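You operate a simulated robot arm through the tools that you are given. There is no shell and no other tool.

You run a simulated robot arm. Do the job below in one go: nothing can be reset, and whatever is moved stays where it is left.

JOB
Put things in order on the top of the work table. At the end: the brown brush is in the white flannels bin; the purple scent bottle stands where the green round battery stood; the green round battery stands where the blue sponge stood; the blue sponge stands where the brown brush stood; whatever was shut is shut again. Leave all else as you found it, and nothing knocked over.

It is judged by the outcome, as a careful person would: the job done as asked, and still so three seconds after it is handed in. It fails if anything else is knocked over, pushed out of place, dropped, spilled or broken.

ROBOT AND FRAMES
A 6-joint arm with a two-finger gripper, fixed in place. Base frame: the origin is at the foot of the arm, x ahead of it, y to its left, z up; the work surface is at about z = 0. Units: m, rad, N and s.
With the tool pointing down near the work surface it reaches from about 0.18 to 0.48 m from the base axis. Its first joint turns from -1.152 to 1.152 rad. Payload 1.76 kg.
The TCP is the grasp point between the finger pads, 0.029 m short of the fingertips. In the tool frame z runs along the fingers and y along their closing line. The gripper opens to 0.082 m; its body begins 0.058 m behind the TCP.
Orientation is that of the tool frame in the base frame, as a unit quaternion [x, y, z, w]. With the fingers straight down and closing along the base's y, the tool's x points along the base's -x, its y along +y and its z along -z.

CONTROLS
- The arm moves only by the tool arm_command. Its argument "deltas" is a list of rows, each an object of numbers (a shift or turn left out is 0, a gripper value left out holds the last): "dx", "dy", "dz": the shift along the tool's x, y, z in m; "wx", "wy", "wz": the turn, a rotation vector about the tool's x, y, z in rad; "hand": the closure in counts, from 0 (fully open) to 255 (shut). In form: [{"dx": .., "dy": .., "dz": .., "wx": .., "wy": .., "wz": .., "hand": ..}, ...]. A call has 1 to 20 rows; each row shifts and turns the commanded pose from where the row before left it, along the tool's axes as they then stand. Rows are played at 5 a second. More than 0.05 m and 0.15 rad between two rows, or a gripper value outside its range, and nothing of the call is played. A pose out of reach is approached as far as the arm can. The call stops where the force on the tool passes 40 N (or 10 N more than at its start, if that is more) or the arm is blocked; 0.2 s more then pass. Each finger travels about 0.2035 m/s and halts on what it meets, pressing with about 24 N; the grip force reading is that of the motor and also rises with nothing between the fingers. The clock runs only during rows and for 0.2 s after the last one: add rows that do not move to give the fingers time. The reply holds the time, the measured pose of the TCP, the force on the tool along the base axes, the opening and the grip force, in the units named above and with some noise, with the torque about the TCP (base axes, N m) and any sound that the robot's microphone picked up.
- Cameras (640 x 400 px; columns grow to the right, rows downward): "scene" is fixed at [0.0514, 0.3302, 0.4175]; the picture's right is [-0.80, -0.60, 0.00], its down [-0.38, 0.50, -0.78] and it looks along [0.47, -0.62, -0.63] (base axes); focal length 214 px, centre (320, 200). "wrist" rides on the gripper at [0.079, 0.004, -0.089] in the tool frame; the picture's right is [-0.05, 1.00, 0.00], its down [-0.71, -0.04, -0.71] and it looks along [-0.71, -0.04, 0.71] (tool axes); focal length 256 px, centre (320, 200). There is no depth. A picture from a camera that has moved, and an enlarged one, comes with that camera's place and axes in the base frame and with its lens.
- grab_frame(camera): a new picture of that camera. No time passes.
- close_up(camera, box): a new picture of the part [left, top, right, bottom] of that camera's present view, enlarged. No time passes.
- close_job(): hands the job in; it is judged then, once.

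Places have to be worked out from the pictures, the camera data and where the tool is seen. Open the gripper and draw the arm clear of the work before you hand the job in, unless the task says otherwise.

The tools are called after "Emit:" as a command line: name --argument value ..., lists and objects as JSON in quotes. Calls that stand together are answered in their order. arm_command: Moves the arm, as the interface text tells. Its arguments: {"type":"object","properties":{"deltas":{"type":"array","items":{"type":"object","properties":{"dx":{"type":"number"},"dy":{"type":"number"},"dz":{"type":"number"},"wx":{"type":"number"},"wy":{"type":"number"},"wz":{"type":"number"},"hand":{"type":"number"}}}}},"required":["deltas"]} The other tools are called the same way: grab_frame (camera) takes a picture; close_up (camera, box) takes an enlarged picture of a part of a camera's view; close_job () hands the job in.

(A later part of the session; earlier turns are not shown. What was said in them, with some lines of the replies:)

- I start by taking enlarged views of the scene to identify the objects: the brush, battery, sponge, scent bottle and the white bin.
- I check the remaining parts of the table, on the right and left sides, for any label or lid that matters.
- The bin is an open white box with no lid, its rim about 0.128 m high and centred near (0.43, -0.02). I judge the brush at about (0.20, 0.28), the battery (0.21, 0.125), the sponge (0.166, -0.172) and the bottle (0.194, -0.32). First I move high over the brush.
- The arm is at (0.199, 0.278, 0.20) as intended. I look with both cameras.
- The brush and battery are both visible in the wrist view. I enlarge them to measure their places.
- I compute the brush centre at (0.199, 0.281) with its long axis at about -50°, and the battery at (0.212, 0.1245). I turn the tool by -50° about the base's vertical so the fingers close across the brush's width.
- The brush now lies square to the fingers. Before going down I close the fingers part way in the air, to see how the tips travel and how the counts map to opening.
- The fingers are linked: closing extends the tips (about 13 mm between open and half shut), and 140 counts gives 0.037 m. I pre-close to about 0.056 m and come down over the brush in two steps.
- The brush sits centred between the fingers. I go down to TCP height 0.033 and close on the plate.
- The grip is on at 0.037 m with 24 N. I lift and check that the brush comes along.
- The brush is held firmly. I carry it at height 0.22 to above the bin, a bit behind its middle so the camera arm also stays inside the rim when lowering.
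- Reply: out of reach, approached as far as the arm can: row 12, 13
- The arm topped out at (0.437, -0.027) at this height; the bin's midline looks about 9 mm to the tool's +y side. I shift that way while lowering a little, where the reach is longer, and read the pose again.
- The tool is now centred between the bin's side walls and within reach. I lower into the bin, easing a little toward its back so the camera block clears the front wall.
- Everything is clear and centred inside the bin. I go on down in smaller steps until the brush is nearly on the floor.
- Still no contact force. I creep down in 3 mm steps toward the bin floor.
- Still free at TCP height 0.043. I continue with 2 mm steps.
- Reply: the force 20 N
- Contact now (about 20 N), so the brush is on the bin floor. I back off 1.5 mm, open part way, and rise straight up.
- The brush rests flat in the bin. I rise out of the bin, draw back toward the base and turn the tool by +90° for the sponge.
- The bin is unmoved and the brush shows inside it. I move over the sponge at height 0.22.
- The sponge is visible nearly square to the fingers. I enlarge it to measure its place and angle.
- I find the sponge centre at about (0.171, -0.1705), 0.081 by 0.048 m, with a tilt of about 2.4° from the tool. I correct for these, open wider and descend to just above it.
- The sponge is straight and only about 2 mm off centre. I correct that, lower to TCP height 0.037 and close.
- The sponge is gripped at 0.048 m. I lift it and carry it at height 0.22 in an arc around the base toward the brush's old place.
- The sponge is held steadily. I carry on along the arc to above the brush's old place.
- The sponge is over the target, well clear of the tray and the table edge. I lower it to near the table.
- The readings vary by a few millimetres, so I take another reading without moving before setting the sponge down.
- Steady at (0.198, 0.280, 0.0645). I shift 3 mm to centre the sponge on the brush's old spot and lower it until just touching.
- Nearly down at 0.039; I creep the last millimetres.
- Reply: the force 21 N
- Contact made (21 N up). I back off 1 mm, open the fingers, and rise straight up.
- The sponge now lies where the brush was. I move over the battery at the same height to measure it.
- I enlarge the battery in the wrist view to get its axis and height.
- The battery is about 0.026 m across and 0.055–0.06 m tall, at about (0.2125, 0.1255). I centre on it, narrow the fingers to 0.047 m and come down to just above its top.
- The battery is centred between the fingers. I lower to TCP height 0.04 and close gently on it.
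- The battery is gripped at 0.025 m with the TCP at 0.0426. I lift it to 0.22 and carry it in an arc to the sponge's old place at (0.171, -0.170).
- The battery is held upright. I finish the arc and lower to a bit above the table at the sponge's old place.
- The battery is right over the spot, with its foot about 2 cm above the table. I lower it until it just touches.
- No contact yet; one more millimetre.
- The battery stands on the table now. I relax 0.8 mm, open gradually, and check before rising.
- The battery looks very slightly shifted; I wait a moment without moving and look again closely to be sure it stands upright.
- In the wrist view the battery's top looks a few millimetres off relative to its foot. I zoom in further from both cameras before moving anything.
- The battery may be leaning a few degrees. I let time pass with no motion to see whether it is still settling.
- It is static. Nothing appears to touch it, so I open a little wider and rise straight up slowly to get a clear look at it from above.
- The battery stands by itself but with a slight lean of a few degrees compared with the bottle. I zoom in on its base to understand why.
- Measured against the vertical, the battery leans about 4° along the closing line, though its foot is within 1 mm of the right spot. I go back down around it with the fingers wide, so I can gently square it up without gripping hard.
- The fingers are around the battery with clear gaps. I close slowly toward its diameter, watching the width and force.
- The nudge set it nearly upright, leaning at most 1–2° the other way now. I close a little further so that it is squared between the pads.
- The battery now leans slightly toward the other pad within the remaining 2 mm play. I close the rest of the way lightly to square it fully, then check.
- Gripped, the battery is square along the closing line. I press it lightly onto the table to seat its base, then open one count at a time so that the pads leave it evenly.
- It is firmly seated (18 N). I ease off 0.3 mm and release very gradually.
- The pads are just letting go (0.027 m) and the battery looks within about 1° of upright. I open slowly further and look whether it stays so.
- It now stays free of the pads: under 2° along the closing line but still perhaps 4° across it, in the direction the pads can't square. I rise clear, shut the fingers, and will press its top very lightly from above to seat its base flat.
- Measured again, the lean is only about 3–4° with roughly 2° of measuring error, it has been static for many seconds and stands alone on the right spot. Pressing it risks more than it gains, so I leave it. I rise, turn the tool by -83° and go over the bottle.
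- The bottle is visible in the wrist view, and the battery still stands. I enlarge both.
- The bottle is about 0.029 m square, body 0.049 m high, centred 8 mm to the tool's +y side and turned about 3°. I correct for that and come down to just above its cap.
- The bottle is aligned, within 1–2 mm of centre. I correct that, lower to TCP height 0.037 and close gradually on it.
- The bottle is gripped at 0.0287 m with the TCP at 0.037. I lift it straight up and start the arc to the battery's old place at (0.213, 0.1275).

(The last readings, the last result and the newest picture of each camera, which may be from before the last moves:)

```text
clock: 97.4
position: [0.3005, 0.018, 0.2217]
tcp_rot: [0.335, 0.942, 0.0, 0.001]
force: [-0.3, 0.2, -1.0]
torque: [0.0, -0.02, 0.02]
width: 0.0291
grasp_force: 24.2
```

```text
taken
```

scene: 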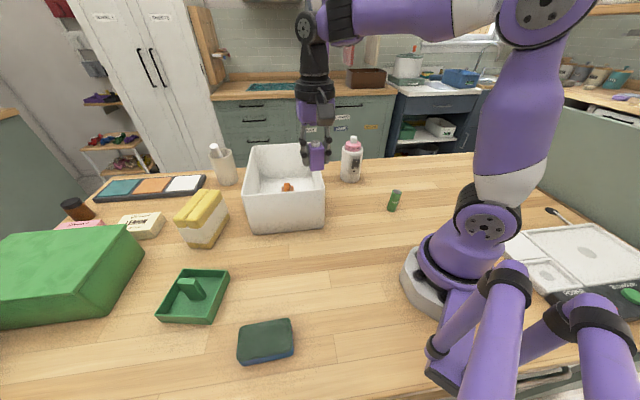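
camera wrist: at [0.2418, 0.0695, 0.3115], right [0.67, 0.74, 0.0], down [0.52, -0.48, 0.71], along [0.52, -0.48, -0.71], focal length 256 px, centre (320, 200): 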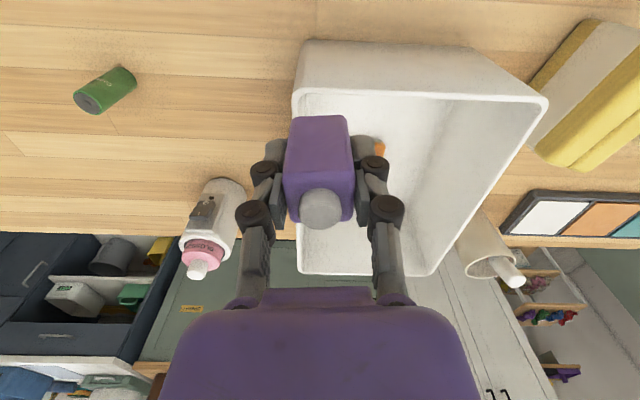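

Bottle held, nothing disturbed. I complete the arc to above the battery's old place and come down to 2 cm above the table.

Emit:
arm_command --deltas '[{"dx": 0.0338, "dy": 0.0071}, {"dx": 0.0338, "dy": 0.0071}, {"dx": 0.0338, "dy": 0.0071}, {"dx": 0.0338, "dy": 0.0071}, {}, {"dz": 0.035}, {"dz": 0.035}, {"dz": 0.035}, {"dz": 0.035}, {"dz": 0.022}, {}, {}]'

Emit:
grab_frame --camera "wrist"

Emit:
close_up --camera "scene" --box '[250, 190, 390, 310]'

```text
clock: 100.0
position: [0.2116, 0.1265, 0.0585]
tcp_rot: [0.335, 0.942, 0.0, 0.001]
force: [0.6, -0.9, -1.0]
torque: [-0.04, 0.02, -0.01]
width: 0.0287
grasp_force: 23.5
```

```text
taken
camera wrist: at [0.1538, 0.1776, 0.149], right [0.67, 0.74, 0.0], down [0.52, -0.47, 0.71], along [0.52, -0.48, -0.71], focal length 256 px, centre (320, 200)
```

wrist: 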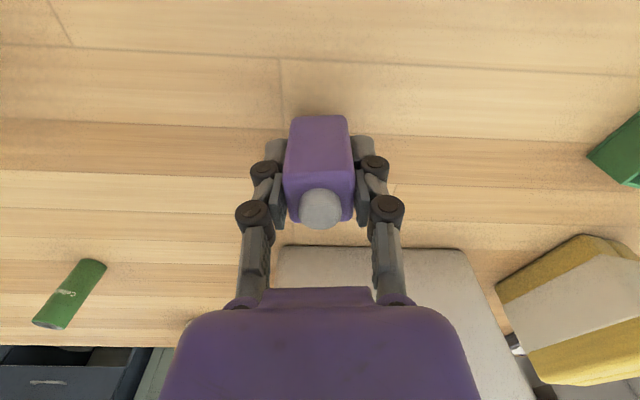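

```text
3.33 times, centred on (320, 250) of scene
camera zoom: at [0.0514, 0.3302, 0.4175], right [-0.8, -0.6, 0.0], down [-0.38, 0.5, -0.78], along [0.47, -0.62, -0.63], focal length 715 px, centre (320, 33)
```

zoom: 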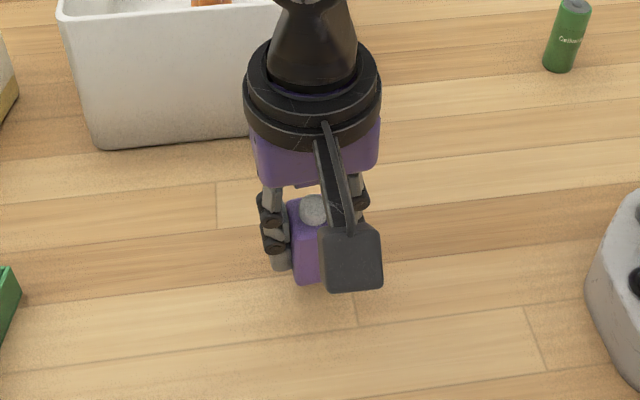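

It's over the spot within 2 mm. I lower to just above the table, then creep.

Emit:
arm_command --deltas '[{"dz": 0.01}, {"dz": 0.008}, {}, {}]'

Emit:
arm_command --deltas '[{"dz": 0.001}, {}, {}]'

```text
clock: 101.0
position: [0.2111, 0.126, 0.0399]
tcp_rot: [0.335, 0.942, 0.0, 0.0]
force: [0.3, -0.6, -0.5]
torque: [0.03, 0.01, 0.02]
width: 0.0292
grasp_force: 23.9
```

```text
clock: 101.8
position: [0.2127, 0.1258, 0.0385]
tcp_rot: [0.335, 0.942, 0.0, 0.001]
force: [0.2, 0.0, -0.5]
torque: [0.01, -0.03, -0.01]
width: 0.029
grasp_force: 23.9
```

Emit:
arm_command --deltas '[{"dz": 0.0007}, {}, {}]'

```text
clock: 102.6
position: [0.2118, 0.126, 0.0393]
tcp_rot: [0.336, 0.942, -0.001, 0.001]
force: [-0.5, 0.8, -0.6]
torque: [0.03, 0.02, 0.0]
width: 0.0291
grasp_force: 24.3
```

No contact yet; I go on in sub-millimetre steps.

Emit:
arm_command --deltas '[{"dz": 0.0007}, {}, {}]'

```text
clock: 103.4
position: [0.2117, 0.1254, 0.038]
tcp_rot: [0.335, 0.942, 0.0, 0.001]
force: [-0.2, -0.3, -0.5]
torque: [0.0, 0.05, 0.05]
width: 0.029
grasp_force: 24.1
```

Emit:
arm_command --deltas '[{"dz": 0.0007}, {}, {}]'

```text
clock: 104.2
position: [0.212, 0.1261, 0.0384]
tcp_rot: [0.336, 0.942, -0.001, 0.001]
force: [-4.7, -0.7, 13.8]
torque: [-0.01, 0.14, 0.01]
width: 0.029
grasp_force: 23.4
```

Contact (14 N). I ease off 0.2 mm and release one count at a time.

Emit:
arm_command --deltas '[{"dz": -0.0002}, {}, {"hand": 172}, {"hand": 169}, {"hand": 167}, {}, {"hand": 166}, {}, {"hand": 165}, {}, {"hand": 164}, {}, {"hand": 163}, {}, {"hand": 162}, {}, {"hand": 160}, {}, {"hand": 158}, {}]'

Emit:
close_up --camera "wrist" --box '[240, 90, 400, 240]'

Emit:
close_up --camera "scene" --box '[290, 230, 350, 290]'

```text
clock: 108.4
position: [0.2131, 0.1257, 0.0382]
tcp_rot: [0.335, 0.942, -0.001, 0.001]
force: [1.2, 1.1, 1.0]
torque: [-0.01, 0.01, 0.0]
width: 0.0313
grasp_force: 0.0
```

```text
2.67 times, centred on (320, 165) of wrist
camera zoom: at [0.154, 0.1771, 0.1286], right [0.67, 0.74, 0.0], down [0.52, -0.48, 0.71], along [0.52, -0.48, -0.71], focal length 683 px, centre (320, 293)
```

zoom: 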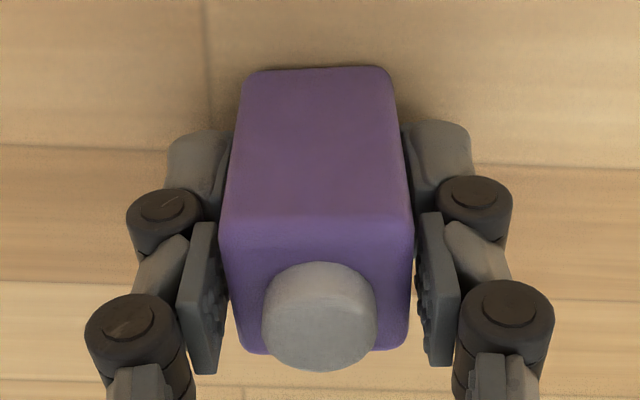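

```text
6.67 times, centred on (320, 260) of scene
camera zoom: at [0.0514, 0.3302, 0.4175], right [-0.8, -0.6, 0.0], down [-0.38, 0.5, -0.78], along [0.47, -0.62, -0.63], focal length 1430 px, centre (320, -200)
```

zoom: 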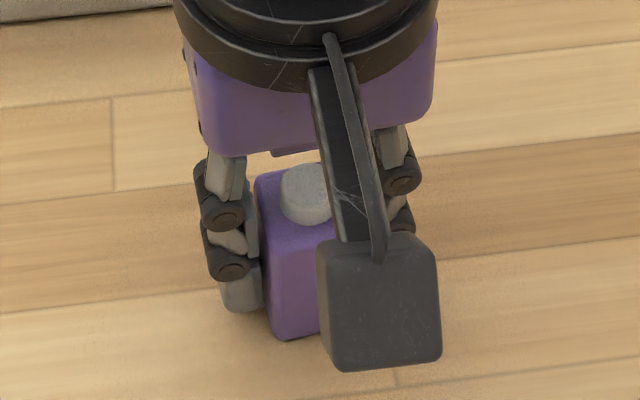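

The bottle looks straight, with the pads just free of it. I open further slowly and check again.

Emit:
arm_command --deltas '[{"hand": 154}, {}, {"hand": 150}, {}, {"hand": 140}, {}, {"hand": 125}, {}, {"hand": 100}, {}, {}]'

Emit:
close_up --camera "wrist" --box '[240, 90, 400, 240]'

```text
clock: 110.8
position: [0.2131, 0.1256, 0.0385]
tcp_rot: [0.336, 0.942, -0.001, 0.001]
force: [0.3, -0.1, 0.6]
torque: [-0.02, 0.03, -0.03]
width: 0.0497
grasp_force: 0.1
```

```text
2.67 times, centred on (320, 165) of wrist
camera zoom: at [0.154, 0.1771, 0.1286], right [0.67, 0.74, 0.0], down [0.52, -0.48, 0.71], along [0.52, -0.48, -0.71], focal length 683 px, centre (320, 293)
```

zoom: 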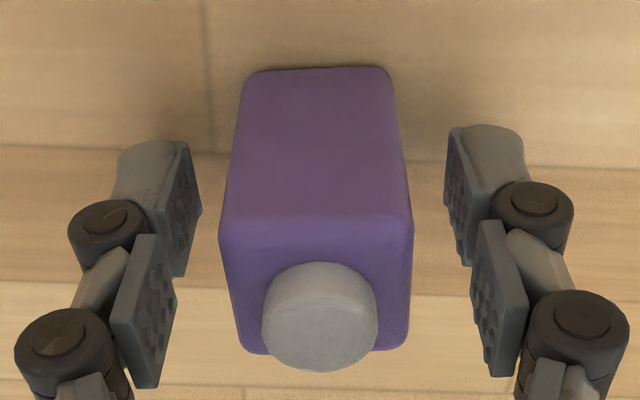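

The bottle stands free with clear gaps on both sides. I rise straight up to 0.22 and look over the scene.

Emit:
arm_command --deltas '[{"dz": -0.01}, {"dz": -0.02}, {"dz": -0.03}, {"dz": -0.04}, {"dz": -0.04}, {"dz": -0.04}, {}, {}]'

Emit:
grab_frame --camera "wrist"

Emit:
grab_frame --camera "scene"

```text
clock: 112.6
position: [0.212, 0.1289, 0.2178]
tcp_rot: [0.334, 0.942, 0.0, 0.001]
force: [0.1, 0.3, -0.7]
torque: [-0.02, 0.01, 0.0]
width: 0.0498
grasp_force: 0.0
```

```text
taken
camera wrist: at [0.1536, 0.1791, 0.308], right [0.67, 0.74, 0.0], down [0.52, -0.47, 0.71], along [0.52, -0.48, -0.71], focal length 256 px, centre (320, 200)
```

wrist: 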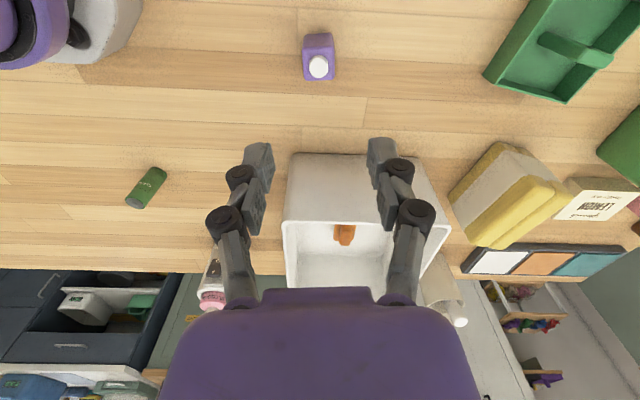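

```text
taken
```

scene: 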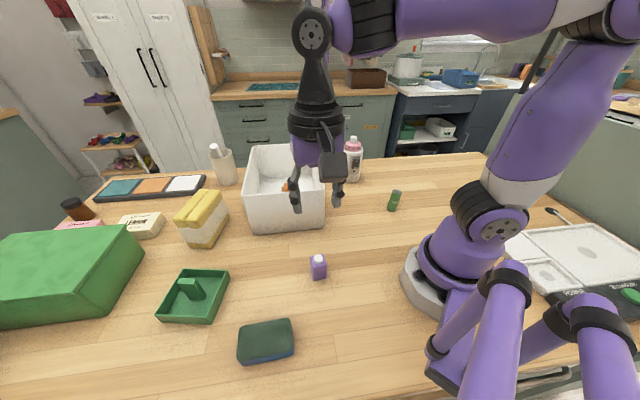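

The bottle now stands where the battery stood. I check the bottle and the battery closely.

Emit:
close_up --camera "scene" --box '[290, 240, 350, 290]'

Emit:
close_up --camera "scene" --box '[375, 180, 415, 220]'

Emit:
close_up --camera "wrist" --box '[110, 150, 190, 220]'

```text
8.00 times, centred on (320, 265) of scene
camera zoom: at [0.0514, 0.3302, 0.4175], right [-0.8, -0.6, 0.0], down [-0.38, 0.5, -0.78], along [0.47, -0.62, -0.63], focal length 1716 px, centre (320, -320)
```

zoom: 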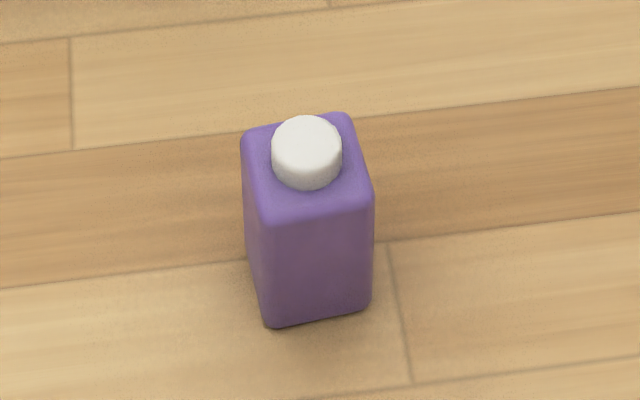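

```text
10.00 times, centred on (395, 200) of scene
camera zoom: at [0.0514, 0.3302, 0.4175], right [-0.8, -0.6, 0.0], down [-0.38, 0.5, -0.78], along [0.47, -0.62, -0.63], focal length 2145 px, centre (-430, 200)
```

zoom: 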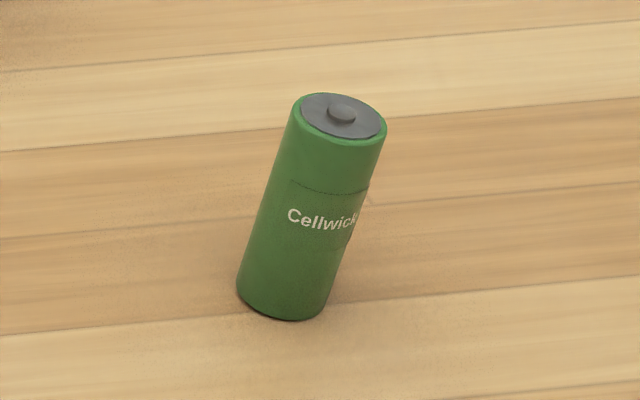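

```text
5.71 times, centred on (150, 185) of wrist
camera zoom: at [0.1536, 0.1791, 0.308], right [0.67, 0.74, 0.0], down [0.52, -0.47, 0.71], along [0.52, -0.48, -0.71], focal length 1463 px, centre (1291, 286)
```

zoom: 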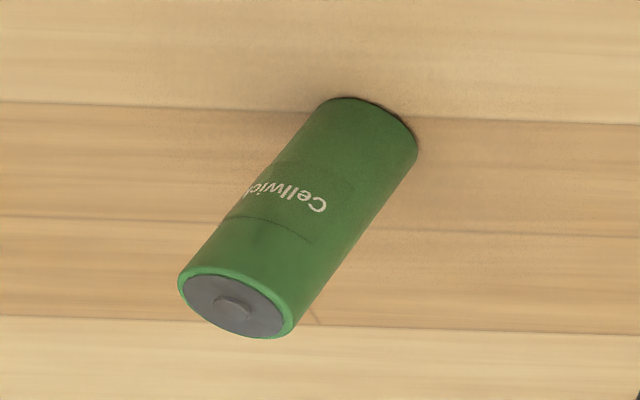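

Everything is in place: brush in the bin, sponge, battery and bottle at their spots. The battery's slight lean has not changed in 28 s. I open the gripper fully and draw the arm back to its starting pose.

Emit:
arm_command --deltas '[{"dz": -0.02}, {"dx": -0.0319, "dy": -0.011, "dz": -0.008, "hand": 0}, {"dx": -0.0319, "dy": -0.011, "dz": -0.008}, {"dx": -0.0319, "dy": -0.011, "dz": -0.008}, {"dx": -0.0319, "dy": -0.011, "dz": -0.008}, {"dx": -0.0319, "dy": -0.011, "dz": -0.008}, {"dx": -0.0319, "dy": -0.011, "dz": -0.008}, {"wz": -0.137}, {"wz": -0.137}, {"wz": -0.137}, {"wz": -0.137}, {"wz": -0.137}, {}, {}]'

Emit:
grab_frame --camera "scene"

Emit:
grab_frame --camera "wrist"

Emit:
close_up --camera "scene" --box '[220, 130, 440, 270]'

```text
clock: 115.6
position: [0.3192, -0.0468, 0.2852]
tcp_rot: [-0.001, 1.0, -0.001, 0.0]
force: [-0.2, -0.3, -0.6]
torque: [-0.02, 0.01, -0.03]
width: 0.082
grasp_force: 0.0
```

```text
taken
```

scene: 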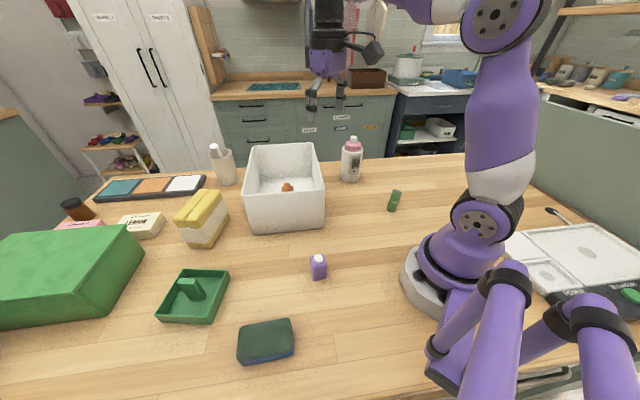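

```text
taken
camera wrist: at [0.2401, -0.0442, 0.3764], right [0.05, 1.0, 0.0], down [0.71, -0.04, 0.71], along [0.71, -0.04, -0.71], focal length 256 px, centre (320, 200)
```

wrist: 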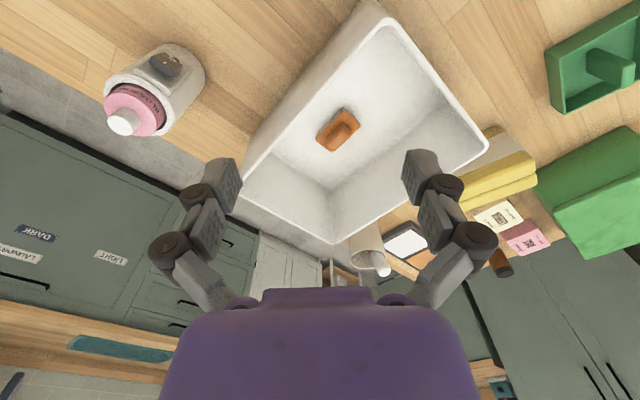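

```text
2.86 times, centred on (330, 200) of scene
camera zoom: at [0.0514, 0.3302, 0.4175], right [-0.8, -0.6, 0.0], down [-0.38, 0.5, -0.78], along [0.47, -0.62, -0.63], focal length 613 px, centre (291, 200)
```

zoom: 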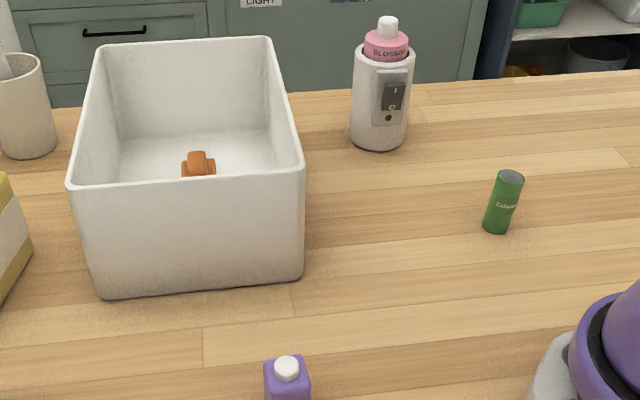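

The final view matches the job: the brush lies in the white bin, the sponge is at the brush's old place, and the battery stands at the sponge's. The bottle stands at the battery's old place, and the other objects look unmoved. Nothing was opened, and the arm is clear with the gripper open, so I hand the job in.

Emit:
close_job

```text
The job is handed in.
```

I moved all four items as asked and handed the job in. The battery has a slight lean, described below.

- **Brown brush:** it lies flat on the floor of the white bin. I saw no label on the bin and took it to be the white flannels bin because it is the only white bin on the table.
- **Blue sponge:** it lies where the brush was, within about 2 mm. Its long side is turned about 90° from the way the brush lay.
- **Green battery:** it stands where the sponge was, within a few millimetres. It leans by about 3–4° (my measuring error is about 2°). I squared it up once and released it again, but some lean stayed. It did not change over the last 28 seconds or so of measurement, so I left it rather than risk tipping it.
- **Purple scent bottle:** it stands upright where the battery was, within about 2 mm.

I opened nothing, so there was nothing to shut again. The bin and the other objects on the table look unmoved in the final pictures. The gripper is open and the arm is back at its starting pose.
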